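You operate a simulated robot arm through the tools that you are given. There is no shell and no other tool. Be economical: measure what you need, move in short steps, check, and stop when the job is done.

You run a simulated robot arm. Do the job below in one go: nothing can be reset, and whatever is moved stays where it is left.

## Task
Put the cans of seals and clips away in the tins drawer.
Fine: leave the third can out and shut the drawer. Where these are worked on the way, their far stop is far enough and under half their travel is too little: tins drawer.

The check looks at the end state, three seconds after you hand in, the way a careful person would. Anything else that was tipped, shoved, dropped, spilled or broken makes it a failure. Lids that push on must go on centred and level and be pressed home; caps that screw on are set level and turned clockwise until they are tight.

## Robot
A 6-joint arm with a fingered hand on a trunk, on a base that drives. Base frame: it is fixed to the floor where the robot stands at the start and does not move with it; the origin is under the middle of the robot, x ahead of it, y to its left, z up; the surface under the hand at the start is at about z = 0.9. Lengths are in m, angles in degrees, forces in N, time in s.
With the tool pointing down near the work surface it reaches from about 0.26 to 0.7 m from the robot's upright axis, wherever it stands. Its first joint turns from -115.0 to 115.0 degrees. Places, roughly: tins drawer [0.6, 0.1, 0.8]; tins drawer inside [0.7, 0.1, 0.7]. Payload 4 kg.
The tool frame sits at the grasp point between the pads (the TCP): z along the fingers, y along the line on which they close. The tips reach 0.026 m beyond it. Largest opening 0.156 m; the body of the gripper starts 0.073 m behind the TCP. The gripper is a hand of 4 fingers: y runs from the thumb to the fingers, the wrist lies at [0, 0, -0.239] in the tool frame, and closing takes about 1.5 s.
Orientation is that of the tool frame in the base frame, as a unit quaternion [w, x, y, z]. With the fingers straight down and closing along the base's y, the tool's x points along the base's -x, its y along +y and its z along -z.

## Interface
- The arm moves only by the tool apply_moves. Its argument "series" is one flat list of numbers, 6 for each row, row after row: the shift along the tool's x, y, z in units of 50 mm (1.0 is 50 mm), then the turn, a rotation vector about the tool's x, y, z in units of 6 degrees (1.0 is 6 degrees). In form: [dx, dy, dz, wx, wy, wz, dx, dy, dz, wx, wy, wz, ...]. A call has 1 to 8 rows; each row shifts and turns the commanded pose from where the row before left it, along the tool's axes as they then stand. "gripper" is the gripper command, from -1 (shut) to 1 (fully open), values between in proportion, set as the call begins (left out, the last holds). A call with a number of a shift or a turn outside -1 to 1 is refused whole. Each row takes 0.2 s and may step no farther than 0.05 m and 8.6 degrees from the row before; otherwise, or with a gripper value out of range, the whole call is refused. Where a pose cannot be reached the arm comes as near as it can. A force on the tool above 40 N (or 10 N above the force at the start of the call, whichever is more), or a blocked arm, ends the call early, and 0.2 s more pass. The fingers move at their own pace (about 0.072 m/s each) and stop on an object; they squeeze with about 21 N. The grip force told is the motor's: it shows also when the fingers shut on nothing. Time passes only in rows, and 0.2 s behind the last, so rows that do not move let the fingers close. The reply holds the time, the measured pose of the TCP, the force on the tool along the base axes, the opening and the grip force, in the units named above and with some noise, with the torque about the TCP (base axes, N m) and any sound that the robot's microphone picked up.
- Cameras (640 x 400 px; columns grow to the right, rows downward): "scene" is now at [-0.0118, 0.1273, 1.8099]; the picture's right is [-0.42, -0.91, 0.00], its down [-0.85, 0.39, -0.36] and it looks along [0.33, -0.15, -0.93] (base axes); focal length 268 px, centre (320, 200). "wrist" rides on the gripper at [0.058, -0.058, -0.091] in the tool frame; the picture's right is [0.71, 0.71, 0.00], its down [-0.53, 0.53, -0.67] and it looks along [-0.47, 0.47, 0.74] (tool axes); focal length 265 px, centre (320, 200).
- capture(camera): a new picture of that camera. The clock stands still meanwhile.
- slide_trunk(by): slides the trunk up (or, below 0, down) by that many m; the arm and the scene camera ride with it, the base frame stays. It gives what a move gives, with no picture.
- steer(legs): drives the robot by 1 to 6 legs, each [ahead, left, turn to the left] in m, m and degrees, along the robot's own axes; the way and the turn of a leg run together, so that a leg with both is an arc; at most 1.5 m and 180 degrees a leg. The arm and the cameras ride along, it lands a little off, and it stops where it bumps. It gives what a move gives.
- curl_fingers(finger1, finger2, finger3, thumb_bend): sets how far each is bent, from 0 (flat) to 1 (curled in); at 0.3 the hand is open as for a grip, at 0.7 the pads meet at the TCP. One left out holds its place. A second passes; each finger stops where it meets its share of the squeeze, and holds until it gets a number again. A gripper value or a shape takes the hand back. It gives what a move gives, with no picture; readings hold the bend of each and the force on the fingers (four entries, about 0 where the hand has none), thumb and palm.
- hand_shape(shape): the hand has 4 fingers and takes this shape, open, in about a second: jaw (thumb against the fingers, like two jaws); tri (thumb and two fingers); tip (a fingertip pinch); poke (one finger out to press); point (the index stretched); flat (the hand flat); cup (the hand cupped); fist (a fist). The gripper value then closes the fingers along that shape, each until it touches; the sizes above hold for jaw. It gives what a move gives, with no picture.
- turn_head(pan, tilt): turns the head with the scene camera to pan (to the left, within 155 degrees either way) and tilt (down, from -29 to 69), counted from straight ahead of the robot. It gives what a move gives.
- locate(camera, pixels): for up to 12 pixels [column, row] of the newest picture of that camera ("zoom" is the newest enlarged one), the place [x, y, z] in the base frame of the surface seen there, good to about 0.002 m. The clock stands still meanwhile.
- inspect(camera, box): a new picture of the part [left, top, right, bottom] of that camera's present view, enlarged. The clock stands still meanwhile.
- finish_job(): hands the job in; it is judged then, once.

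Keep the steps short. Do not move on a guess: measure, check each grasp and each placing, and mend mistakes. In all there are 80 turns and 48 pictures (those below and enlarged ones count). Leave the gripper open and the arm clear of the work at the hand-in unless told otherwise, and finish with a single line.

The tools are called after "Emit:" as a command line: name --argument value ..., lists and objects as JSON in quotes. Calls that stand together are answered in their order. apply_moves: Moves the arm, as the interface text tells. Its arguments: {"type":"object","properties":{"series":{"type":"array","items":{"type":"number"}},"gripper":{"type":"number"}},"required":["series"]} The other tools are called the same way: slide_trunk (by) slides the trunk up or down; hand_shape (shape) gives the hand a shape; curl_fingers (finger1, finger2, finger3, thumb_bend) moves the fingers one by one; steer (legs) drives the base; turn_head (pan, tilt) turns the head that bears the scene camera; capture (camera) takes a picture; locate (camera, pixels) gives the place of the surface under pixels of a picture; inspect (camera, box) takes an enlarged picture of a part of a camera's view; finish_job () hands the job in.

At the start:

```text
time: 0.0
tool_pos: [0.3613, 0.1627, 1.2369]
tool_rot: [0.0, -0.001, 1.0, 0.0]
contact_force: [-0.4, -0.4, 0.0]
wrist_torque: [0.02, -0.02, -0.01]
width: 0.156
finger_force: 0.1
shape: jaw
bend: [0.3, 0.3, 0.3, 0.3]
finger forces: [0.1, 0.0, 0.0, 0.1, 0.1, 0.0]
trunk travel left (down, up): [-0.925, 0.065]
robot x, y, heading: [-0.0001, 0.0041, -0.1]
head pan, tilt: [-24.8, 68.8]
```

scene: 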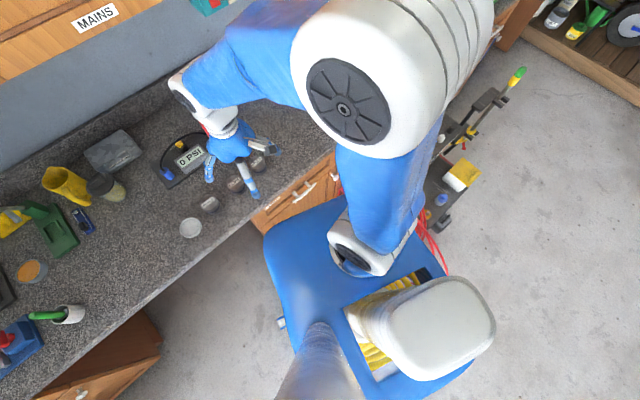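
wrist: 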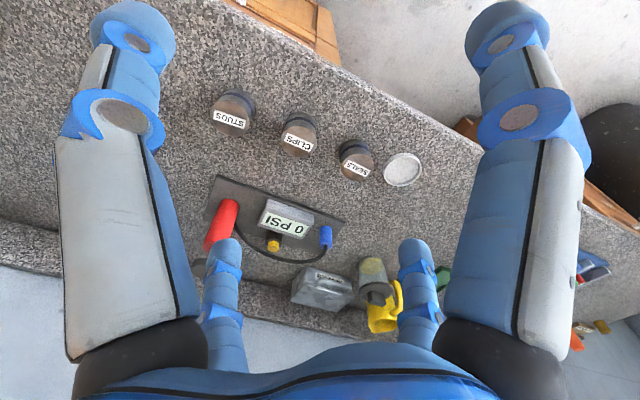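

I see three labelled cans (STUDS, CLIPS, SEALS) in the wrist picture. I'll measure them and turn the head to look at the drawers.

Emit:
locate --camera "wrist" --pixels '[[235, 105], [302, 130], [357, 155], [403, 169], [230, 122], [298, 145], [355, 170], [270, 222], [120, 200], [440, 220]]'

Emit:
turn_head --pan 10 --tilt 60

Emit:
capture --camera "scene"

```text
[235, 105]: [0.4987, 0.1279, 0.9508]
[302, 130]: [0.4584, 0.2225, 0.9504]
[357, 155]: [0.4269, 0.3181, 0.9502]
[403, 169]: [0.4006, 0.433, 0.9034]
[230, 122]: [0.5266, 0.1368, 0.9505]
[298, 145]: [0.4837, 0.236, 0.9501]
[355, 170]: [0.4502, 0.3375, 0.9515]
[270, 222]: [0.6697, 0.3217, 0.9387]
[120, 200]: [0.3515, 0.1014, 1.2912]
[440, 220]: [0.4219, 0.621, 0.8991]
```

```text
time: 1.0
tool_pos: [0.3596, 0.1626, 1.2367]
tool_rot: [0.0, 0.0, 1.0, 0.0]
contact_force: [0.7, 0.2, -0.7]
wrist_torque: [0.0, 0.01, -0.02]
width: 0.1562
finger_force: 0.1
shape: jaw
bend: [0.3, 0.3, 0.3, 0.3]
finger forces: [0.0, 0.0, 0.0, 0.1, 0.0, 0.0]
trunk travel left (down, up): [-0.925, 0.065]
robot x, y, heading: [-0.0003, 0.0029, 0.1]
head pan, tilt: [10.0, 60.0]
```

```text
45 pictures are left
```

scene: 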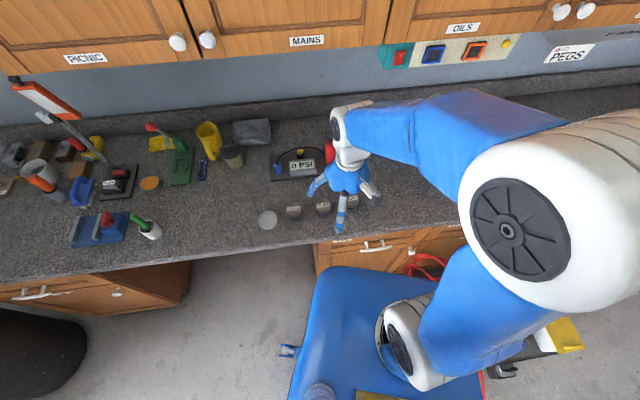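

Next I enlarge the drawer front area around (390,250).

Emit:
inspect --camera "scene" --box '[250, 170, 490, 320]'

```text
2.67 times, centred on (370, 245) of scene
```

zoom: 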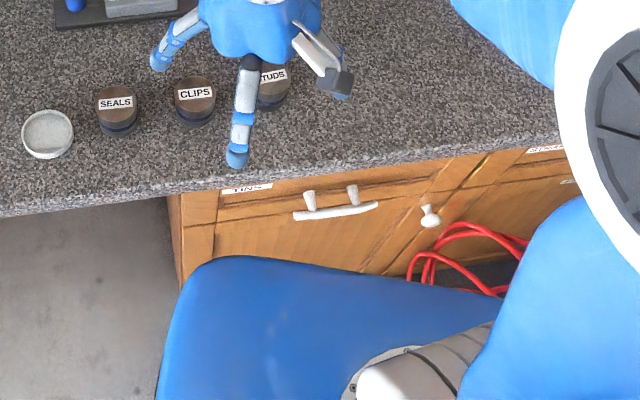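

The TINS drawer has a bar handle on two posts, at zoom (335,210). I'll measure it and the counter edge.

Emit:
locate --camera "zoom" --pixels '[[297, 216], [335, 212], [375, 205], [310, 195], [353, 189], [240, 200], [200, 200], [225, 182], [470, 160], [430, 215], [240, 188], [450, 180]]'

Emit:
locate --camera "scene" --pixels '[[340, 300], [345, 270], [300, 240], [450, 225], [280, 380], [290, 352], [368, 247], [375, 240]]'

```text
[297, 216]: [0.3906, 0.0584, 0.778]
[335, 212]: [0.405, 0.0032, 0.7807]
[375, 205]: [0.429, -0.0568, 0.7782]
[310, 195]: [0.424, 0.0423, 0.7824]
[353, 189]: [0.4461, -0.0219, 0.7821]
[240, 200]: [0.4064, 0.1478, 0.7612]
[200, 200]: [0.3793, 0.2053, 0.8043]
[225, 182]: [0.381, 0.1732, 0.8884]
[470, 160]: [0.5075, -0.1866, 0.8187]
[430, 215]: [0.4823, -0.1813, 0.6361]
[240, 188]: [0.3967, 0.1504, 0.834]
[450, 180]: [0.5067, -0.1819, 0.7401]
```

```text
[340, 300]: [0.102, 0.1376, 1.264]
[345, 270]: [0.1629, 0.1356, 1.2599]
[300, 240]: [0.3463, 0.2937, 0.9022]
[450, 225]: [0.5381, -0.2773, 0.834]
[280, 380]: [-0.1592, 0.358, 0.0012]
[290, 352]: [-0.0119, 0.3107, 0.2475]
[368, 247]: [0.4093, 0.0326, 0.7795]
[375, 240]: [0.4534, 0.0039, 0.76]
```

Drawer and handle are measured. Before driving I check the floor on the right and left/back.

Emit:
turn_head --pan -75 --tilt 45

Emit:
capture --camera "scene"

Emit:
turn_head --pan 80 --tilt 50

Emit:
capture --camera "scene"

Emit:
turn_head --pan 150 --tilt 50

Emit:
capture --camera "scene"

```text
time: 2.6
tool_pos: [0.3624, 0.1621, 1.237]
tool_rot: [0.0, 0.0, 1.0, 0.0]
contact_force: [0.3, 0.5, 0.5]
wrist_torque: [0.01, 0.01, 0.02]
width: 0.1558
finger_force: 0.1
shape: jaw
bend: [0.3, 0.3, 0.3, 0.3]
finger forces: [0.1, 0.1, 0.0, 0.1, 0.1, 0.1]
trunk travel left (down, up): [-0.925, 0.065]
robot x, y, heading: [-0.0001, -0.0014, 0.3]
head pan, tilt: [-75.0, 45.0]
```

```text
43 pictures are left
```

scene: 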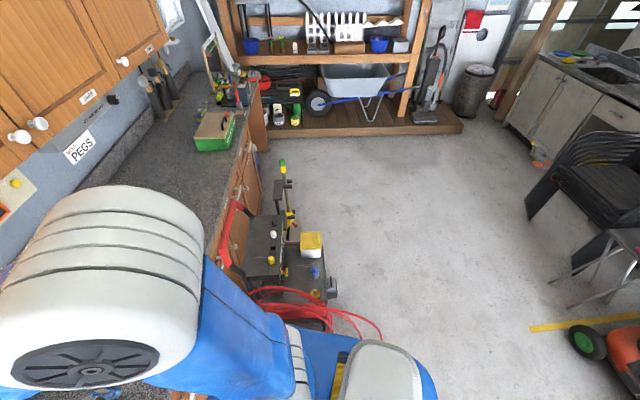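

```text
time: 5.0
tool_pos: [0.3602, 0.1636, 1.2379]
tool_rot: [0.0, 0.0, 1.0, 0.0]
contact_force: [0.1, -0.9, 0.3]
wrist_torque: [-0.02, -0.02, 0.0]
width: 0.1559
finger_force: 0.0
shape: jaw
bend: [0.3, 0.3, 0.3, 0.3]
finger forces: [0.1, 0.1, 0.0, 0.0, 0.0, 0.0]
trunk travel left (down, up): [-0.925, 0.065]
robot x, y, heading: [0.0011, 0.0009, 0.0]
head pan, tilt: [80.0, 50.0]
```

```text
42 pictures are left
```

scene: 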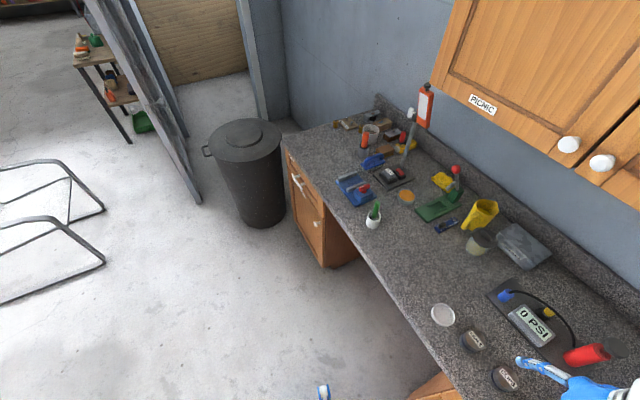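

```text
time: 6.4
tool_pos: [0.3611, 0.1626, 1.2376]
tool_rot: [0.0, 0.0, 1.0, 0.0]
contact_force: [0.8, 0.6, 0.2]
wrist_torque: [0.01, 0.0, -0.01]
width: 0.1559
finger_force: 0.0
shape: jaw
bend: [0.3, 0.3, 0.3, 0.3]
finger forces: [0.0, 0.0, 0.1, 0.0, 0.0, 0.0]
trunk travel left (down, up): [-0.925, 0.065]
robot x, y, heading: [-0.0001, 0.0005, 0.1]
head pan, tilt: [150.0, 50.0]
```

```text
41 pictures are left
```

scene: 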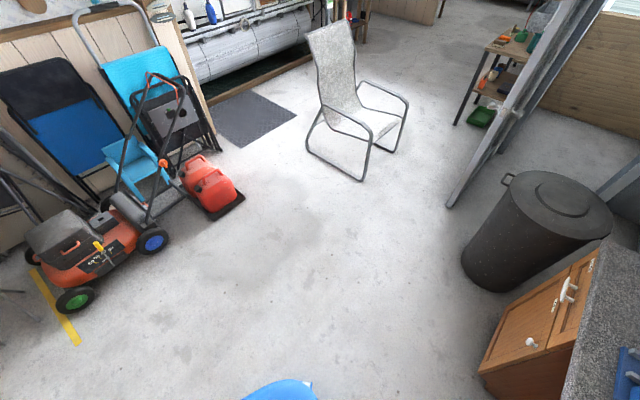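

The floor behind is clear; the compressor with red hose lies right, so I keep off that side. I back up 0.4 m, then turn 18° to face the drawer squarely.

Emit:
steer --legs '[[-0.4, 0, 0], [0, -0.05, 18]]'

Emit:
turn_head --pan -10 --tilt 50

Emit:
capture --camera "scene"

```text
time: 14.2
tool_pos: [-0.1029, 0.2187, 1.2368]
tool_rot: [0.0, -0.157, 0.988, -0.001]
contact_force: [-0.7, -0.3, 0.2]
wrist_torque: [-0.03, -0.03, 0.01]
width: 0.1558
finger_force: 0.1
shape: jaw
bend: [0.3, 0.3, 0.3, 0.3]
finger forces: [0.0, 0.1, 0.1, 0.1, 0.0, 0.0]
trunk travel left (down, up): [-0.925, 0.065]
robot x, y, heading: [-0.3933, -0.0535, 18.1]
head pan, tilt: [150.0, 50.0]
```

```text
time: 16.7
tool_pos: [-0.1012, 0.2153, 1.2392]
tool_rot: [0.001, -0.157, 0.988, 0.0]
contact_force: [-0.4, -0.3, 0.1]
wrist_torque: [0.0, 0.01, -0.02]
width: 0.1561
finger_force: 0.1
shape: jaw
bend: [0.3, 0.3, 0.3, 0.3]
finger forces: [0.2, 0.1, 0.1, 0.1, 0.1, 0.0]
trunk travel left (down, up): [-0.925, 0.065]
robot x, y, heading: [-0.3932, -0.0549, 18.0]
head pan, tilt: [-10.0, 50.0]
```

```text
40 pictures are left
```

scene: 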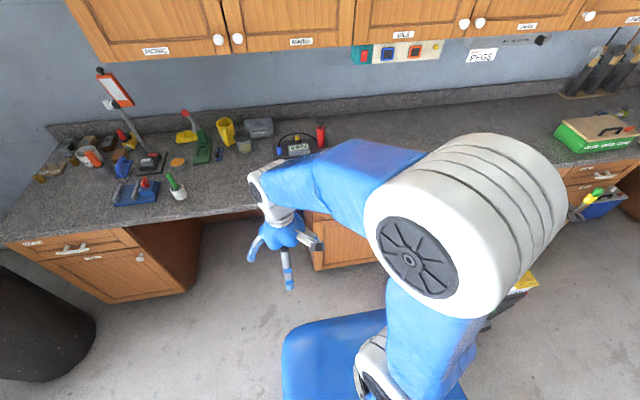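

The robot squarely faces the counter. I lower the trunk by 0.4 m, then move the hand forward and to the right while it still points down (z≈0.84, well short of the counter).

Emit:
slide_trunk --by -0.4

Emit:
apply_moves --series '[-0.5, -0.8, 0, 0, 0, 0, -0.5, -0.8, 0, 0, 0, 0, -0.5, -0.8, 0, 0, 0, 0, -0.5, -0.8, 0, 0, 0, 0, -0.5, -0.8, 0, 0, 0, 0, -0.5, -0.8, 0, 0, 0, 0]'

```text
time: 20.5
tool_pos: [-0.1021, 0.2152, 0.8377]
tool_rot: [0.0, -0.157, 0.988, 0.0]
contact_force: [-0.5, -0.7, -0.4]
wrist_torque: [0.02, -0.03, 0.04]
width: 0.1559
finger_force: 0.1
shape: jaw
bend: [0.3, 0.3, 0.3, 0.3]
finger forces: [0.0, 0.0, 0.0, 0.0, 0.1, 0.0]
trunk travel left (down, up): [-0.525, 0.465]
robot x, y, heading: [-0.3948, -0.0514, 18.1]
head pan, tilt: [-10.0, 50.0]
```

```text
time: 21.9
tool_pos: [0.114, 0.0321, 0.8362]
tool_rot: [0.0, -0.156, 0.988, 0.001]
contact_force: [0.3, -0.3, -0.6]
wrist_torque: [0.02, 0.01, -0.01]
width: 0.1559
finger_force: 0.1
shape: jaw
bend: [0.3, 0.3, 0.3, 0.3]
finger forces: [0.1, 0.0, 0.0, 0.1, 0.0, 0.0]
trunk travel left (down, up): [-0.525, 0.465]
robot x, y, heading: [-0.3934, -0.0532, 18.1]
head pan, tilt: [-10.0, 50.0]
```

Moves agree. Next, rotate the hand to point level at the drawer, fingers above and thumb below (120° about the tool diagonal, two calls).

Emit:
apply_moves --series '[0, 0, 0, -0.8248, -0.8248, 0.8248, 0, 0, 0, -0.8248, -0.8248, 0.8248, 0, 0, 0, -0.8248, -0.8248, 0.8248, 0, 0, 0, -0.8248, -0.8248, 0.8248, 0, 0, 0, -0.8248, -0.8248, 0.8248, 0, 0, 0, -0.8248, -0.8248, 0.8248, 0, 0, 0, -0.8248, -0.8248, 0.8248]'

Emit:
apply_moves --series '[0, 0, 0, -0.8248, -0.8248, 0.8248, 0, 0, 0, -0.8248, -0.8248, 0.8248, 0, 0, 0, -0.8248, -0.8248, 0.8248, 0, 0, 0, -0.8248, -0.8248, 0.8248, 0, 0, 0, -0.8248, -0.8248, 0.8248, 0, 0, 0, -0.8248, -0.8248, 0.8248, 0, 0, 0, -0.8248, -0.8248, 0.8248]'

Emit:
capture --camera "wrist"

Emit:
capture --camera "scene"

```text
time: 23.5
tool_pos: [0.1143, 0.0312, 0.8364]
tool_rot: [0.24, 0.151, 0.901, 0.329]
contact_force: [-1.6, 0.4, 0.4]
wrist_torque: [0.02, -0.01, 0.03]
width: 0.1558
finger_force: 0.0
shape: jaw
bend: [0.3, 0.3, 0.3, 0.3]
finger forces: [0.0, 0.1, 0.1, 0.0, 0.1, 0.0]
trunk travel left (down, up): [-0.525, 0.465]
robot x, y, heading: [-0.3927, -0.05, 18.1]
head pan, tilt: [-10.0, 50.0]
```

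```text
time: 25.1
tool_pos: [0.1443, -0.0, 0.9239]
tool_rot: [0.412, 0.419, 0.571, 0.573]
contact_force: [1.0, 0.5, -0.4]
wrist_torque: [-0.01, -0.01, 0.01]
width: 0.156
finger_force: 0.1
shape: jaw
bend: [0.3, 0.3, 0.3, 0.3]
finger forces: [0.0, 0.0, 0.0, 0.1, 0.0, 0.1]
out of reach, approached as far as the arm can: row 2, 3, 4, 5, 6, 7
trunk travel left (down, up): [-0.525, 0.465]
robot x, y, heading: [-0.3907, -0.0506, 18.4]
head pan, tilt: [-10.0, 50.0]
```

```text
39 pictures are left
```

wrist: 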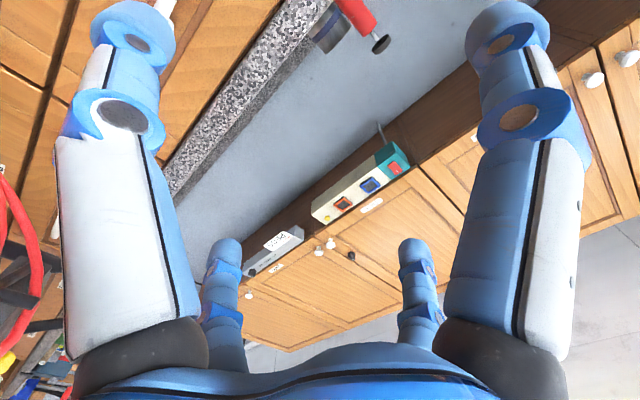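

```text
38 pictures are left
```

scene: 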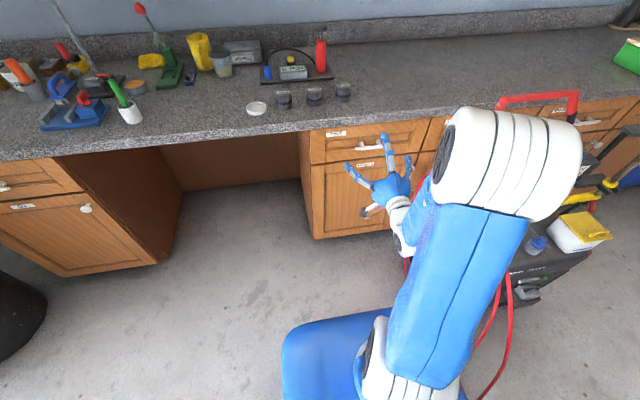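

The orientation came out level and facing the drawer, but the position drifted a bit. I move forward and down toward a point in front of the handle, then read the pose.

Emit:
apply_moves --series '[0, 0, 0.8, 0, 0, 0, 0, 0, 0.8, 0, 0, 0, -0.4, -0.3, 0.6, 0, 0, 0, -0.4, -0.6, 0.4, 0, 0, 0, -0.4, -0.6, 0.3, 0, 0, 0]'

```text
time: 26.3
tool_pos: [0.3001, -0.0133, 0.8482]
tool_rot: [0.416, 0.416, 0.572, 0.572]
contact_force: [0.8, 0.0, 0.4]
wrist_torque: [-0.01, 0.0, -0.01]
width: 0.1557
finger_force: 0.1
shape: jaw
bend: [0.3, 0.3, 0.3, 0.3]
finger forces: [0.0, 0.0, 0.0, 0.0, 0.0, 0.0]
trunk travel left (down, up): [-0.525, 0.465]
robot x, y, heading: [-0.3994, -0.0507, 18.3]
head pan, tilt: [-10.0, 50.0]
```

TCP is at (0.300,-0.013,0.848). I look at the handle again to refine its place.

Emit:
inspect --camera "scene" --box '[290, 100, 450, 200]'

Emit:
capture --camera "wrist"

```text
4.00 times, centred on (370, 150) of scene
```

zoom: 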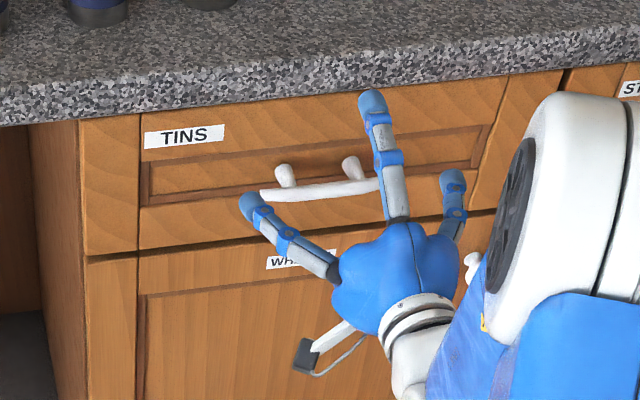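

```text
36 pictures are left
```

wrist: 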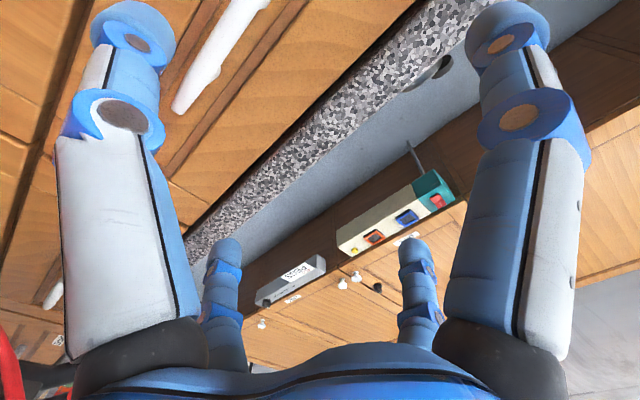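

I want to know how the fingers stand; I'll locate their tips and the handle points in the zoom.

Emit:
locate --camera "zoom" --pixels '[[248, 205], [371, 100], [453, 182], [310, 350], [265, 196], [320, 190], [375, 184], [286, 175], [350, 167], [170, 240], [142, 120], [142, 245]]'

Emit:
locate --camera "wrist" --pixels '[[125, 20], [510, 20], [225, 250], [412, 250], [180, 105], [250, 10], [215, 55]]'

```text
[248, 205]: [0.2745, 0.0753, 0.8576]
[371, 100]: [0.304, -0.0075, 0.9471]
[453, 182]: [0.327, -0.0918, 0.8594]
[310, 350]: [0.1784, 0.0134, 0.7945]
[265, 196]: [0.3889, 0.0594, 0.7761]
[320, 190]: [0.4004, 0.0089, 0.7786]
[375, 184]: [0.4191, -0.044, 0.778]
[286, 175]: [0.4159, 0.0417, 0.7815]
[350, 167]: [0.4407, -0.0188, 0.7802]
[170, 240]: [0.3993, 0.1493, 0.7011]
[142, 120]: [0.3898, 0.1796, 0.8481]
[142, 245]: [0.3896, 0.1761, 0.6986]
```

```text
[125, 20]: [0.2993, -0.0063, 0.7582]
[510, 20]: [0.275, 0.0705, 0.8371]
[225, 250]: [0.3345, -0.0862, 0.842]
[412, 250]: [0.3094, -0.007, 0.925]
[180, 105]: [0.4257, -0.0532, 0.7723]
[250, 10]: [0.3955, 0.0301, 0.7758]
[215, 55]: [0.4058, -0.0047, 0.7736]
```

The four fingers stand in a cross: top, bottom (thumb), left and right, about 0.08 from the axis. I narrow the top one (probably finger2) and the thumb for clearance from the counter overhang, and check.

Emit:
curl_fingers --finger2 0.5 --thumb_bend 0.5

Emit:
capture --camera "wrist"

```text
time: 27.3
tool_pos: [0.2995, -0.0141, 0.8495]
tool_rot: [0.415, 0.416, 0.573, 0.572]
contact_force: [0.2, -0.6, 0.3]
wrist_torque: [0.04, 0.01, 0.01]
width: 0.0835
finger_force: 0.2
shape: fingers
bend: [0.3, 0.5, 0.3, 0.5]
finger forces: [0.0, 0.0, 0.0, 0.0, 0.0, 0.0]
trunk travel left (down, up): [-0.525, 0.465]
robot x, y, heading: [-0.3973, -0.0504, 18.5]
head pan, tilt: [-10.0, 50.0]
```

```text
35 pictures are left
```

wrist: 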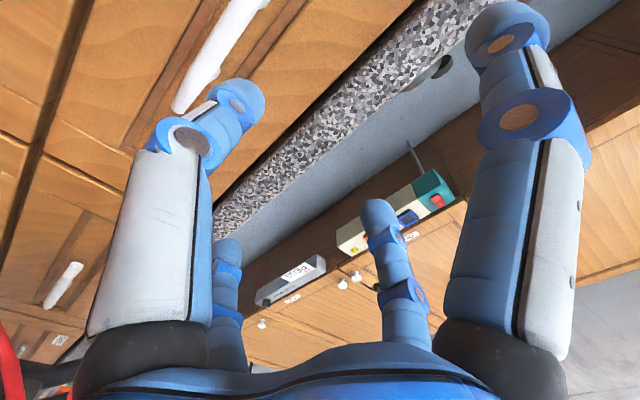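

finger2 is the top one; good. I lower to z≈0.775, shift right 0.02 m, and go forward in small steps to ~0.03 m short of the bar.

Emit:
apply_moves --series '[-0.2, -0.75, 0, 0, 0, 0, -0.2, -0.75, 0, 0, 0, 0, 0, 0, 0.8, 0, 0, 0, 0, 0, 0.6, 0, 0, 0]'

Emit:
inspect --camera "scene" --box '[290, 90, 450, 190]'

Emit:
capture --camera "wrist"

```text
time: 28.3
tool_pos: [0.374, -0.0099, 0.7722]
tool_rot: [0.416, 0.416, 0.572, 0.572]
contact_force: [-1.1, -0.1, 0.6]
wrist_torque: [-0.03, 0.05, -0.02]
width: 0.0832
finger_force: 0.0
shape: fingers
bend: [0.3, 0.5, 0.3, 0.5]
finger forces: [0.0, 0.0, 0.1, 0.0, 0.1, 0.0]
trunk travel left (down, up): [-0.525, 0.465]
robot x, y, heading: [-0.3958, -0.0538, 18.4]
head pan, tilt: [-10.0, 50.0]
```

```text
4.00 times, centred on (370, 140) of scene
```

zoom: 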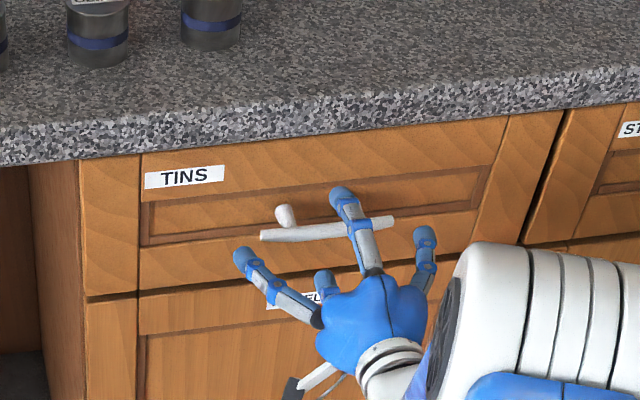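

```text
33 pictures are left
```

wrist: 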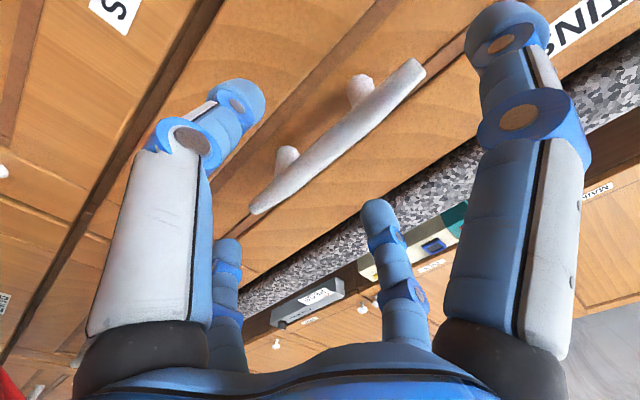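

Hand is centred on the bar. Forward 0.037 m, then close top finger and thumb onto the bar.

Emit:
apply_moves --series '[0, 0, 0.37, 0, 0, 0, 0, 0, 0.35, 0, 0, 0]'

Emit:
curl_fingers --finger2 0.75 --thumb_bend 0.75

Emit:
capture --camera "wrist"

```text
time: 28.9
tool_pos: [0.4081, 0.0014, 0.7746]
tool_rot: [0.416, 0.415, 0.572, 0.572]
contact_force: [-0.6, 0.7, 0.3]
wrist_torque: [-0.02, -0.02, 0.0]
width: 0.0832
finger_force: 0.1
shape: fingers
bend: [0.3, 0.5, 0.3, 0.5]
finger forces: [0.0, 0.1, 0.1, 0.0, 0.1, 0.0]
trunk travel left (down, up): [-0.525, 0.465]
robot x, y, heading: [-0.3945, -0.053, 18.1]
head pan, tilt: [-10.0, 50.0]
```

```text
time: 29.9
tool_pos: [0.4073, 0.0001, 0.7737]
tool_rot: [0.415, 0.416, 0.573, 0.571]
contact_force: [1.6, -0.1, -2.6]
wrist_torque: [0.01, -0.02, 0.02]
width: 0.0713
finger_force: 0.0
shape: fingers
bend: [0.3, 0.73, 0.3, 0.72]
finger forces: [0.1, 0.1, 0.1, 0.0, 0.1, 0.0]
trunk travel left (down, up): [-0.525, 0.465]
robot x, y, heading: [-0.396, -0.0496, 18.1]
head pan, tilt: [-10.0, 50.0]
```

```text
32 pictures are left
```

wrist: 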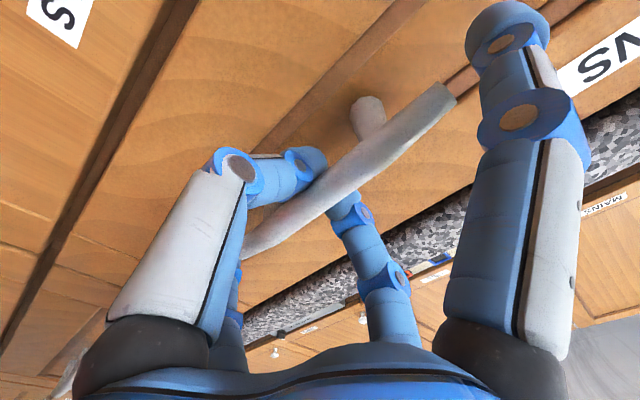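

Top finger and thumb appear around the bar. I try a gentle pull of 4 cm.

Emit:
apply_moves --series '[0, 0, -0.4, 0, 0, 0, 0, 0, -0.4, 0, 0, 0]'

Emit:
capture --camera "wrist"

```text
time: 30.5
tool_pos: [0.3695, -0.0118, 0.7766]
tool_rot: [0.415, 0.416, 0.572, 0.573]
contact_force: [-0.6, 0.1, -2.2]
wrist_torque: [0.0, 0.02, -0.01]
width: 0.0712
finger_force: 0.0
shape: fingers
bend: [0.3, 0.73, 0.3, 0.72]
finger forces: [0.0, 0.0, 0.1, 0.0, 0.0, 0.0]
trunk travel left (down, up): [-0.525, 0.465]
robot x, y, heading: [-0.393, -0.0516, 18.2]
head pan, tilt: [-10.0, 50.0]
```

```text
31 pictures are left
```

wrist: 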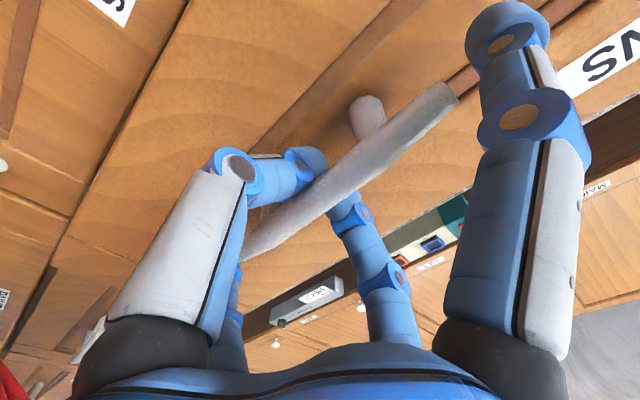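

The bar came along; the drawer is opening easily. I keep pulling straight by another 0.2 m.

Emit:
apply_moves --series '[0, 0, -0.8, 0, 0, 0, 0, 0, -0.8, 0, 0, 0, 0, 0, -0.8, 0, 0, 0, 0, 0, -0.8, 0, 0, 0, 0, 0, -0.8, 0, 0, 0]'

Emit:
capture --camera "scene"

```text
time: 31.7
tool_pos: [0.2239, -0.082, 0.7862]
tool_rot: [0.394, 0.42, 0.581, 0.575]
contact_force: [-5.7, 10.1, -20.8]
wrist_torque: [0.2, 0.05, 0.09]
width: 0.0721
finger_force: 15.0
shape: fingers
bend: [0.3, 0.75, 0.3, 0.65]
finger forces: [0.0, 0.1, 0.1, 0.1, 29.2, 0.0]
out of reach, approached as far as the arm can: row 3, 4, 5
trunk travel left (down, up): [-0.525, 0.465]
robot x, y, heading: [-0.3938, -0.0511, 18.0]
head pan, tilt: [-10.0, 50.0]
stopped in row 5: the force on the tool passed its limit at 46 N (the readings are from after the stop); the commanded pose is now the measured one
```

```text
30 pictures are left
```

scene: 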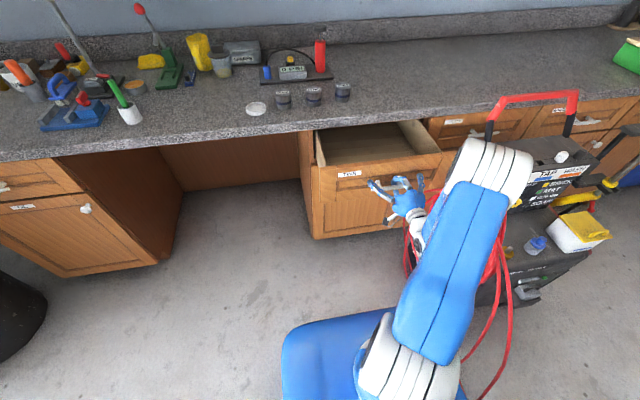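

The drawer is out ~0.2 m; the arm hit its near limit and drifted up and right. I correct that drift, then pull further by driving back.

Emit:
apply_moves --series '[0.2, -0.12, 0.04, 0, 0, 0, 0.2, -0.12, 0.04, 0, 0, 0]'

Emit:
steer --legs '[[-0.06, 0, 0]]'

```text
time: 32.3
tool_pos: [0.2329, -0.0725, 0.787]
tool_rot: [0.397, 0.423, 0.576, 0.576]
contact_force: [7.6, -16.9, -17.9]
wrist_torque: [-0.3, -0.3, -0.04]
width: 0.0721
finger_force: 14.1
shape: fingers
bend: [0.3, 0.75, 0.3, 0.66]
finger forces: [0.0, 0.1, 0.0, 0.1, 29.4, 0.0]
out of reach, approached as far as the arm can: row 2
trunk travel left (down, up): [-0.525, 0.465]
robot x, y, heading: [-0.394, -0.054, 18.2]
head pan, tilt: [-10.0, 50.0]
```

```text
time: 33.8
tool_pos: [0.1736, -0.0885, 0.7879]
tool_rot: [0.396, 0.421, 0.578, 0.576]
contact_force: [2.2, -11.7, -16.0]
wrist_torque: [-0.25, -0.18, -0.08]
width: 0.0722
finger_force: 15.1
shape: fingers
bend: [0.3, 0.75, 0.3, 0.66]
finger forces: [0.1, 0.0, 0.5, 0.1, 29.1, 0.0]
trunk travel left (down, up): [-0.525, 0.465]
robot x, y, heading: [-0.4571, -0.0709, 17.8]
head pan, tilt: [-10.0, 50.0]
```

Driving pulls well. Another 0.08 m back.

Emit:
steer --legs '[[-0.08, 0, 0]]'

Emit:
capture --camera "scene"

```text
time: 35.5
tool_pos: [0.0961, -0.1133, 0.7869]
tool_rot: [0.395, 0.42, 0.578, 0.577]
contact_force: [2.9, -14.0, -16.3]
wrist_torque: [-0.23, -0.2, -0.12]
width: 0.0721
finger_force: 15.6
shape: fingers
bend: [0.3, 0.75, 0.29, 0.66]
finger forces: [0.2, 0.0, 0.6, 0.0, 31.0, 0.0]
trunk travel left (down, up): [-0.525, 0.465]
robot x, y, heading: [-0.5313, -0.0953, 18.6]
head pan, tilt: [-10.0, 50.0]
```

```text
29 pictures are left
```

scene: 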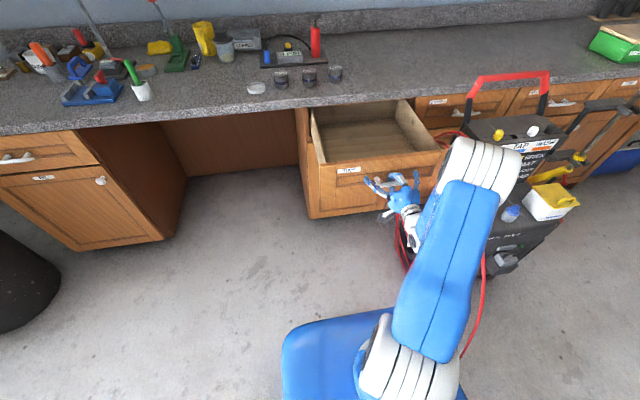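

TCP has come back ~0.33 m in all. I check where the drawer front actually is.

Emit:
locate --camera "scene" --pixels '[[335, 165], [380, 158], [425, 150], [314, 165], [314, 110], [360, 150], [400, 101], [428, 130], [360, 120], [405, 205]]'

Emit:
inspect --camera "scene" --box '[290, 90, 450, 240]'

```text
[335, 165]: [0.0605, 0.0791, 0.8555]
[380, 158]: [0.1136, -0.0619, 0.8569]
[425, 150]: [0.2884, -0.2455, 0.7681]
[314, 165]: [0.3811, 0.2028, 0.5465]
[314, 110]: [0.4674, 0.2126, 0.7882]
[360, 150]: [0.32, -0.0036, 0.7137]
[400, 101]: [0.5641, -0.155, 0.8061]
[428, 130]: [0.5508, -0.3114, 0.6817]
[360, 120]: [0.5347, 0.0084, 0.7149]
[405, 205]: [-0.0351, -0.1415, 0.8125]
```

```text
2.67 times, centred on (370, 165) of scene
```

zoom: 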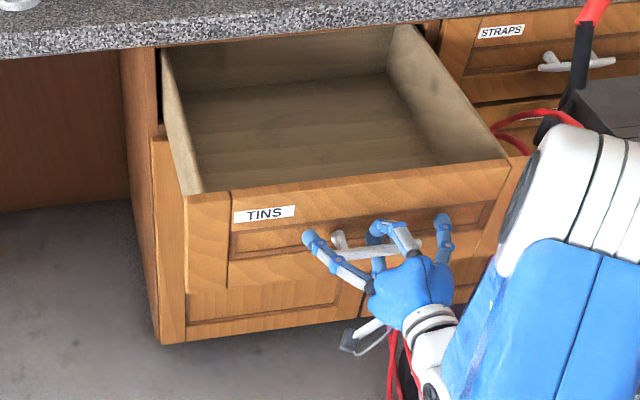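

The drawer is 0.34 m out, floor at z≈0.714, rim 0.856. I pull on a little for the far stop.

Emit:
steer --legs '[[-0.05, 0, 0]]'

Emit:
inspect --camera "scene" --box '[270, 60, 470, 240]'

Emit:
locate --camera "zoom" --pixels '[[195, 210], [260, 250], [480, 220], [300, 170], [340, 270]]'

```text
time: 36.8
tool_pos: [0.0494, -0.127, 0.7854]
tool_rot: [0.393, 0.42, 0.581, 0.576]
contact_force: [5.7, 3.1, -14.8]
wrist_torque: [0.01, 0.02, 0.01]
width: 0.0734
finger_force: 7.9
shape: fingers
bend: [0.3, 0.75, 0.3, 0.65]
finger forces: [0.0, 0.4, 0.0, 0.0, 16.3, 0.0]
trunk travel left (down, up): [-0.525, 0.465]
robot x, y, heading: [-0.5851, -0.1142, 18.5]
head pan, tilt: [-10.0, 50.0]
```

```text
2.22 times, centred on (370, 150) of scene
```

zoom: 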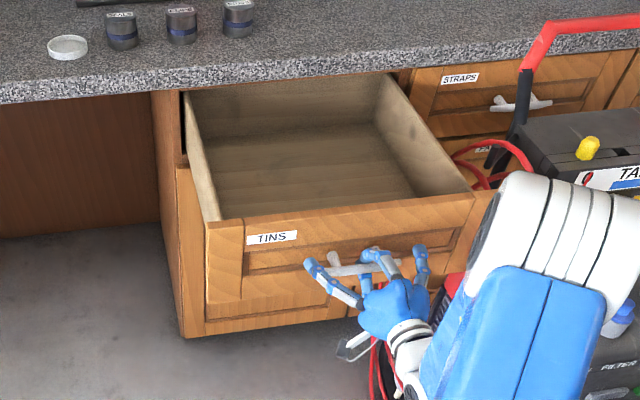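

```text
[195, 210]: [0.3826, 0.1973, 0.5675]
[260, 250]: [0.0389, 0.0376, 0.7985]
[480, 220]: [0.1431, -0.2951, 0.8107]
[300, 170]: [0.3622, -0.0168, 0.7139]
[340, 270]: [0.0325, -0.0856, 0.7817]
```

The drawer is out ~0.38 m, well over half. I release the bar, then back the robot off 0.15 m.

Emit:
curl_fingers --finger2 0.4 --thumb_bend 0.4

Emit:
steer --legs '[[-0.15, 0, 0]]'

Emit:
inspect --camera "scene" --box '[240, 40, 480, 240]'

```text
time: 37.8
tool_pos: [0.0472, -0.1268, 0.7864]
tool_rot: [0.394, 0.421, 0.579, 0.576]
contact_force: [-0.7, 0.4, -0.3]
wrist_torque: [-0.02, 0.03, 0.02]
width: 0.0943
finger_force: 0.2
shape: fingers
bend: [0.3, 0.4, 0.3, 0.4]
finger forces: [0.0, 0.0, 0.0, 0.0, 0.0, 0.0]
trunk travel left (down, up): [-0.525, 0.465]
robot x, y, heading: [-0.5862, -0.1163, 18.2]
head pan, tilt: [-10.0, 50.0]
```

```text
time: 40.3
tool_pos: [-0.0909, -0.1748, 0.786]
tool_rot: [0.395, 0.421, 0.579, 0.576]
contact_force: [-0.3, -0.4, -0.1]
wrist_torque: [-0.01, 0.0, 0.02]
width: 0.094
finger_force: 0.0
shape: fingers
bend: [0.3, 0.4, 0.3, 0.4]
finger forces: [0.1, 0.0, 0.0, 0.1, 0.0, 0.0]
trunk travel left (down, up): [-0.525, 0.465]
robot x, y, heading: [-0.7303, -0.1633, 18.2]
head pan, tilt: [-10.0, 50.0]
```

```text
2.00 times, centred on (360, 140) of scene
```

zoom: 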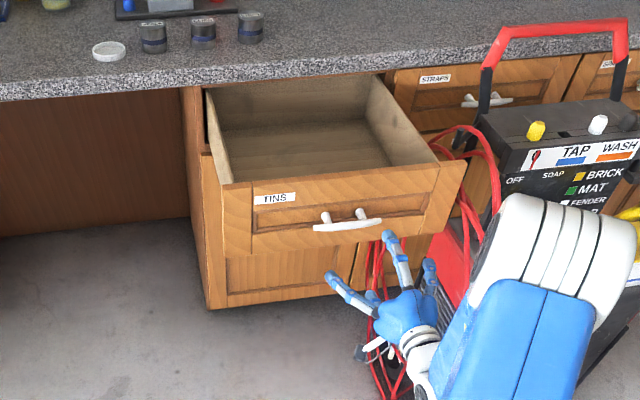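

Drawer stays open. I raise the trunk 0.4 m and turn the hand back to pointing down.

Emit:
slide_trunk --by 0.4

Emit:
apply_moves --series '[0, 0, 0.8, 0, 0, 0, 0, 0, 0, 0.8248, 0.8248, -0.8248, 0, 0, 0, 0.8248, 0.8248, -0.8248, 0, 0, 0, 0.8248, 0.8248, -0.8248, 0, 0, 0, 0.8248, 0.8248, -0.8248, 0, 0, 0, 0.8248, 0.8248, -0.8248, 0, 0, 0, 0.8248, 0.8248, -0.8248, 0, 0, 0, 0.8248, 0.8248, -0.8248]' --gripper 1

Emit:
apply_moves --series '[0, 0, 0, 0.8248, 0.8248, -0.8248, 0, 0, 0, 0.8248, 0.8248, -0.8248, 0, 0, 0, 0.8248, 0.8248, -0.8248, 0, 0, 0, 0.8248, 0.8248, -0.8248, 0, 0, 0, 0.8248, 0.8248, -0.8248, 0, 0, 0, 0.8248, 0.8248, -0.8248, 0, 0, 0, 0.8248, 0.8248, -0.8248]'

Emit:
steer --legs '[[0, 0.4, 0]]'

Emit:
turn_head --pan -25 --tilt 55

Emit:
capture --camera "scene"

```text
time: 44.1
tool_pos: [-0.0907, -0.175, 1.1865]
tool_rot: [0.395, 0.422, 0.579, 0.576]
contact_force: [0.4, 0.1, -0.8]
wrist_torque: [0.0, -0.02, -0.01]
width: 0.0939
finger_force: 0.0
shape: fingers
bend: [0.3, 0.4, 0.3, 0.4]
finger forces: [0.0, 0.1, 0.0, 0.1, 0.0, 0.1]
trunk travel left (down, up): [-0.925, 0.065]
robot x, y, heading: [-0.7273, -0.1642, 18.4]
head pan, tilt: [-10.0, 50.0]
```

```text
time: 45.9
tool_pos: [-0.0534, -0.1608, 1.1854]
tool_rot: [0.219, 0.145, 0.904, 0.338]
contact_force: [-0.9, 0.6, 0.6]
wrist_torque: [0.0, 0.0, -0.02]
width: 0.1558
finger_force: 0.1
shape: jaw
bend: [0.3, 0.3, 0.3, 0.3]
finger forces: [0.0, 0.0, 0.0, 0.0, 0.0, 0.1]
trunk travel left (down, up): [-0.925, 0.065]
robot x, y, heading: [-0.7275, -0.1621, 18.2]
head pan, tilt: [-10.0, 50.0]
```

```text
time: 47.5
tool_pos: [-0.0509, -0.1612, 1.1849]
tool_rot: [-0.016, -0.169, 0.985, 0.01]
contact_force: [-0.3, 0.1, 0.4]
wrist_torque: [-0.03, 0.02, -0.01]
width: 0.1559
finger_force: 0.0
shape: jaw
bend: [0.3, 0.3, 0.3, 0.3]
finger forces: [0.1, 0.0, 0.0, 0.0, 0.0, 0.1]
trunk travel left (down, up): [-0.925, 0.065]
robot x, y, heading: [-0.7293, -0.1631, 18.0]
head pan, tilt: [-10.0, 50.0]
```

```text
time: 53.2
tool_pos: [-0.1752, 0.2137, 1.184]
tool_rot: [-0.016, -0.166, 0.986, 0.01]
contact_force: [-0.3, 1.0, -0.8]
wrist_torque: [0.0, 0.01, -0.01]
width: 0.1561
finger_force: 0.0
shape: jaw
bend: [0.3, 0.3, 0.3, 0.3]
finger forces: [0.0, 0.0, 0.0, 0.0, 0.0, 0.0]
trunk travel left (down, up): [-0.925, 0.065]
robot x, y, heading: [-0.8522, 0.2216, 17.8]
head pan, tilt: [-10.0, 50.0]
```

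```text
time: 53.9
tool_pos: [-0.1773, 0.2156, 1.1847]
tool_rot: [-0.015, -0.166, 0.986, 0.011]
contact_force: [-1.0, -0.7, 0.0]
wrist_torque: [0.0, -0.03, -0.01]
width: 0.156
finger_force: 0.0
shape: jaw
bend: [0.3, 0.3, 0.3, 0.3]
finger forces: [0.0, 0.0, 0.0, 0.0, 0.0, 0.0]
trunk travel left (down, up): [-0.925, 0.065]
robot x, y, heading: [-0.8511, 0.2211, 17.9]
head pan, tilt: [-25.0, 55.0]
```

```text
25 pictures are left
```

scene: 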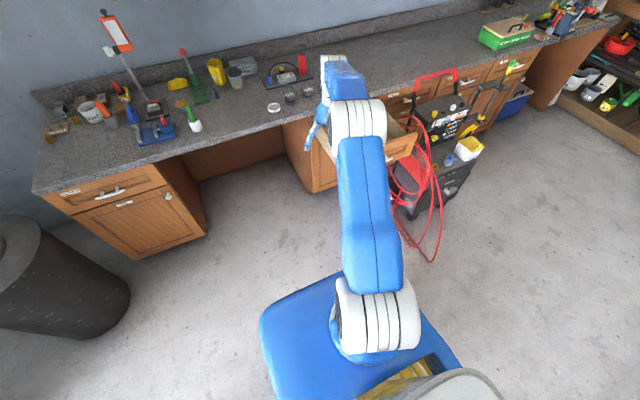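

Robot stands at t≈0.48 left of the drawer line. I retract the hand 0.25 m and measure the platform edges to judge clearance before driving in.

Emit:
apply_moves --series '[1, 0, 0, 0, 0, 0, 1, 0, 0, 0, 0, 0, 1, 0, 0, 0, 0, 0, 1, 0, 0, 0, 0, 0, 1, 0, 0, 0, 0, 0]'

Emit:
locate --camera "scene" --pixels '[[264, 325], [300, 290], [335, 275], [455, 355], [275, 390], [430, 320], [398, 150], [412, 140]]'

```text
time: 55.1
tool_pos: [-0.4138, 0.1262, 1.1904]
tool_rot: [-0.016, -0.167, 0.986, 0.012]
contact_force: [0.9, 0.5, 0.4]
wrist_torque: [-0.01, -0.02, -0.02]
width: 0.1558
finger_force: 0.0
shape: jaw
bend: [0.3, 0.3, 0.3, 0.3]
finger forces: [0.0, 0.0, 0.0, 0.0, 0.1, 0.0]
trunk travel left (down, up): [-0.925, 0.065]
robot x, y, heading: [-0.8562, 0.2218, 17.7]
head pan, tilt: [-25.0, 55.0]
```

```text
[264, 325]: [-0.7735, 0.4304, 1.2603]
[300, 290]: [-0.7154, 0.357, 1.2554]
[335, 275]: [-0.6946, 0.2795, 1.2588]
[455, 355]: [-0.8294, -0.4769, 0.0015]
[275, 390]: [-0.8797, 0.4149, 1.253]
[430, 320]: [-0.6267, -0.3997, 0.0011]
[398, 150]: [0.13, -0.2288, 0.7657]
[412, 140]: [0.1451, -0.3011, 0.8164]
```

Platform half width ~0.19 m, so there's clearance. Drive forward 0.77 m to stand beside the open drawer.

Emit:
steer --legs '[[0.5, 0, 0], [0.26, 0, 0]]'

Emit:
turn_head --pan -40 --tilt 60

Emit:
capture --camera "scene"

```text
time: 65.5
tool_pos: [0.3122, 0.3547, 1.1897]
tool_rot: [-0.015, -0.164, 0.986, 0.012]
contact_force: [-0.5, 0.3, -0.2]
wrist_torque: [-0.05, 0.03, 0.05]
width: 0.1561
finger_force: 0.0
shape: jaw
bend: [0.3, 0.3, 0.3, 0.3]
finger forces: [0.0, 0.1, 0.0, 0.0, 0.0, 0.0]
trunk travel left (down, up): [-0.925, 0.065]
robot x, y, heading: [-0.1259, 0.4471, 17.7]
head pan, tilt: [-25.0, 55.0]
```

```text
time: 66.3
tool_pos: [0.313, 0.3547, 1.1892]
tool_rot: [-0.015, -0.164, 0.986, 0.011]
contact_force: [-0.6, -0.2, -0.4]
wrist_torque: [-0.03, 0.01, 0.02]
width: 0.156
finger_force: 0.0
shape: jaw
bend: [0.3, 0.3, 0.3, 0.3]
finger forces: [0.0, 0.0, 0.0, 0.0, 0.1, 0.0]
trunk travel left (down, up): [-0.925, 0.065]
robot x, y, heading: [-0.1241, 0.4503, 17.4]
head pan, tilt: [-40.0, 60.0]
```

```text
24 pictures are left
```

scene: 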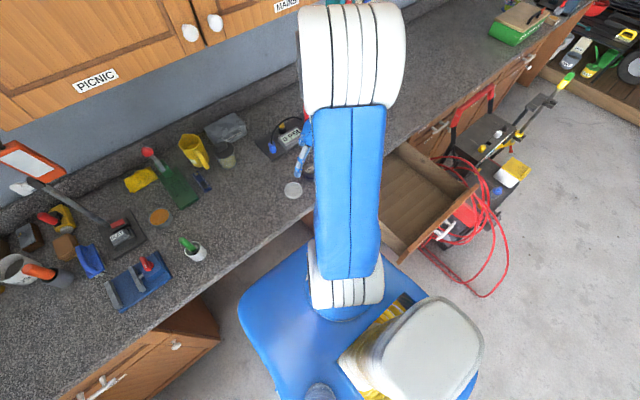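

Now I straighten the small tilt (2°) and move over the cans.

Emit:
apply_moves --series '[-0.6, -0.3, 0, 0.25, -0.25, 0, -0.6, -0.3, 0, 0, 0, 0, -0.6, -0.3, 0.4, 0, 0, 0]'

Emit:
capture --camera "wrist"

```text
time: 67.1
tool_pos: [0.4121, 0.339, 1.1688]
tool_rot: [-0.001, -0.164, 0.987, 0.001]
contact_force: [0.0, -0.1, -0.1]
wrist_torque: [-0.01, 0.05, 0.02]
width: 0.1559
finger_force: 0.0
shape: jaw
bend: [0.3, 0.3, 0.3, 0.3]
finger forces: [0.0, 0.1, 0.1, 0.1, 0.0, 0.1]
trunk travel left (down, up): [-0.925, 0.065]
robot x, y, heading: [-0.1252, 0.4473, 17.7]
head pan, tilt: [-40.0, 60.0]
```

```text
23 pictures are left
```

wrist: 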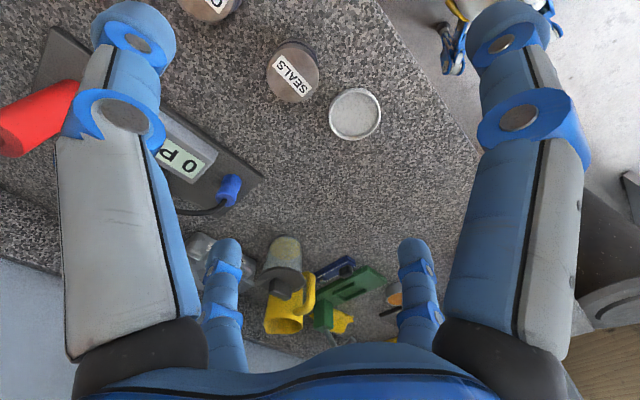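

Emit:
locate --camera "wrist" --pixels '[[270, 72], [318, 72], [292, 42], [294, 102], [293, 70], [331, 115], [380, 115], [355, 90], [356, 140], [215, 5], [230, 80], [225, 190]]'

```text
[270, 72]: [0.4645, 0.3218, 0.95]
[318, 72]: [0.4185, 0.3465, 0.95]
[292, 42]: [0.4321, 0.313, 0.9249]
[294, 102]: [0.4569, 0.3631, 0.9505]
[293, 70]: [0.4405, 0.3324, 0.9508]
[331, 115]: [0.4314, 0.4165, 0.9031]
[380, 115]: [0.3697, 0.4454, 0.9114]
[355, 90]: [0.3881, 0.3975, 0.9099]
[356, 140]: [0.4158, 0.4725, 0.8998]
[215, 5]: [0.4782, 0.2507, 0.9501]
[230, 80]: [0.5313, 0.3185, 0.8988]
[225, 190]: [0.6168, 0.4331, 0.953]
```

SEALS can: centre about (0.4415,0.333), top 0.95, radius 0.027. A loose lid and the CLIPS can flank it, so I turn the hand 45° to put the fingers between them and narrow the opening. First centre and come down to z≈0.99.

Emit:
apply_moves --series '[-0.52, -0.3, 0, 0, 0, 0, 0, 0, 0.5, 0, 0, 1, 0, 0, 0.5, 0, 0, 1, 0, 0, 0.5, 0, 0, 1, 0, 0, 0.5, 0, 0, 1, 0, 0, 0.5, 0, 0, 1, 0, 0, 0.5, 0, 0, 1, 0, 0, 0.3, 0, 0, 1]' --gripper 0.25

Emit:
capture --camera "wrist"

```text
time: 68.9
tool_pos: [0.4416, 0.3334, 1.005]
tool_rot: [0.0, 0.201, 0.98, 0.001]
contact_force: [-0.5, 1.0, 0.3]
wrist_torque: [0.0, 0.0, 0.0]
width: 0.0979
finger_force: 0.1
shape: jaw
bend: [0.31, 0.31, 0.31, 0.7]
finger forces: [0.1, 0.1, 0.1, 0.1, 0.1, 0.1]
trunk travel left (down, up): [-0.925, 0.065]
robot x, y, heading: [-0.1232, 0.4488, 17.4]
head pan, tilt: [-40.0, 60.0]
```

```text
22 pictures are left
```

wrist: 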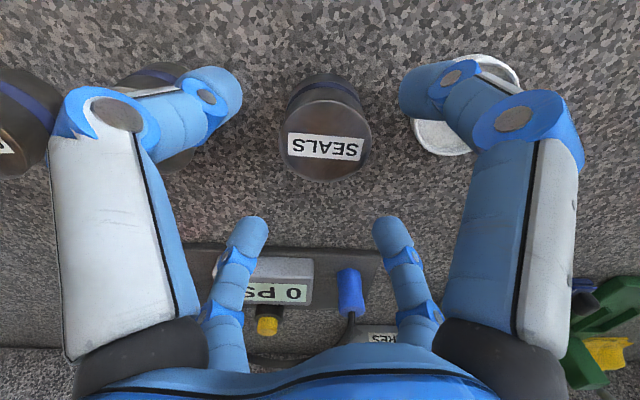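

The can is centred between the fingers. I check the clearance of the far fingers from the gauge board, and of the near ones from CLIPS and the lid.

Emit:
locate --camera "wrist" --pixels '[[300, 246], [370, 250], [220, 245], [250, 220], [388, 220], [235, 90], [405, 95], [100, 110], [520, 110], [200, 140], [415, 130], [326, 140]]'

```text
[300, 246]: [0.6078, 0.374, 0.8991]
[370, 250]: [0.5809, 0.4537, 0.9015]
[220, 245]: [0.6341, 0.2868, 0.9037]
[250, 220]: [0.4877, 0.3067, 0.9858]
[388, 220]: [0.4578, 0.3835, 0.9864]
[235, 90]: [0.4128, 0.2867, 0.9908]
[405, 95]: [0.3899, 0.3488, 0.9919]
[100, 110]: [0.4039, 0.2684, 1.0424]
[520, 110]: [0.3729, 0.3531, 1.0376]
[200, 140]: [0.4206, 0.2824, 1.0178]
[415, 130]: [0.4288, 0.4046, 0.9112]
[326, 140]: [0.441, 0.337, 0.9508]
```

All clear. Descend to z≈0.935 and close.

Emit:
apply_moves --series '[0, 0, 0.7, 0, 0, 0, 0, 0, 0.7, 0, 0, 0]'

Emit:
apply_moves --series '[0, 0, 0, 0, 0, 0, 0, 0, 0, 0, 0, 0, 0, 0, 0, 0, 0, 0, 0, 0, 0, 0, 0, 0, 0, 0, 0, 0, 0, 0, 0, 0, 0, 0, 0, 0, 0, 0, 0, 0, 0, 0]' --gripper -1

Emit:
capture --camera "wrist"

```text
time: 69.5
tool_pos: [0.4429, 0.3348, 0.9372]
tool_rot: [0.0, 0.2, 0.98, 0.0]
contact_force: [0.1, -0.4, -0.6]
wrist_torque: [0.0, 0.01, 0.0]
width: 0.098
finger_force: 0.1
shape: jaw
bend: [0.31, 0.31, 0.31, 0.7]
finger forces: [0.0, 0.0, 0.1, 0.0, 0.0, 0.0]
trunk travel left (down, up): [-0.925, 0.065]
robot x, y, heading: [-0.121, 0.4481, 17.5]
head pan, tilt: [-40.0, 60.0]
```

```text
time: 71.1
tool_pos: [0.4424, 0.3355, 0.9366]
tool_rot: [-0.001, 0.2, 0.98, 0.0]
contact_force: [0.3, -0.2, -0.7]
wrist_torque: [0.01, 0.0, 0.0]
width: 0.0458
finger_force: 21.1
shape: jaw
bend: [0.79, 0.45, 0.79, 0.7]
finger forces: [17.4, 19.2, 18.2, 0.1, 18.6, 0.1]
trunk travel left (down, up): [-0.925, 0.065]
robot x, y, heading: [-0.124, 0.4463, 17.8]
head pan, tilt: [-40.0, 60.0]
```

```text
21 pictures are left
```

wrist: 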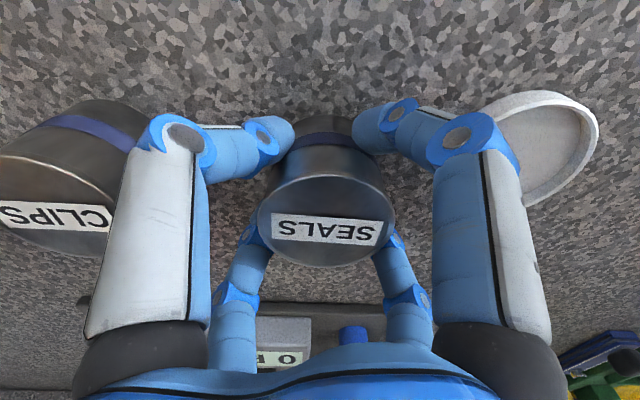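

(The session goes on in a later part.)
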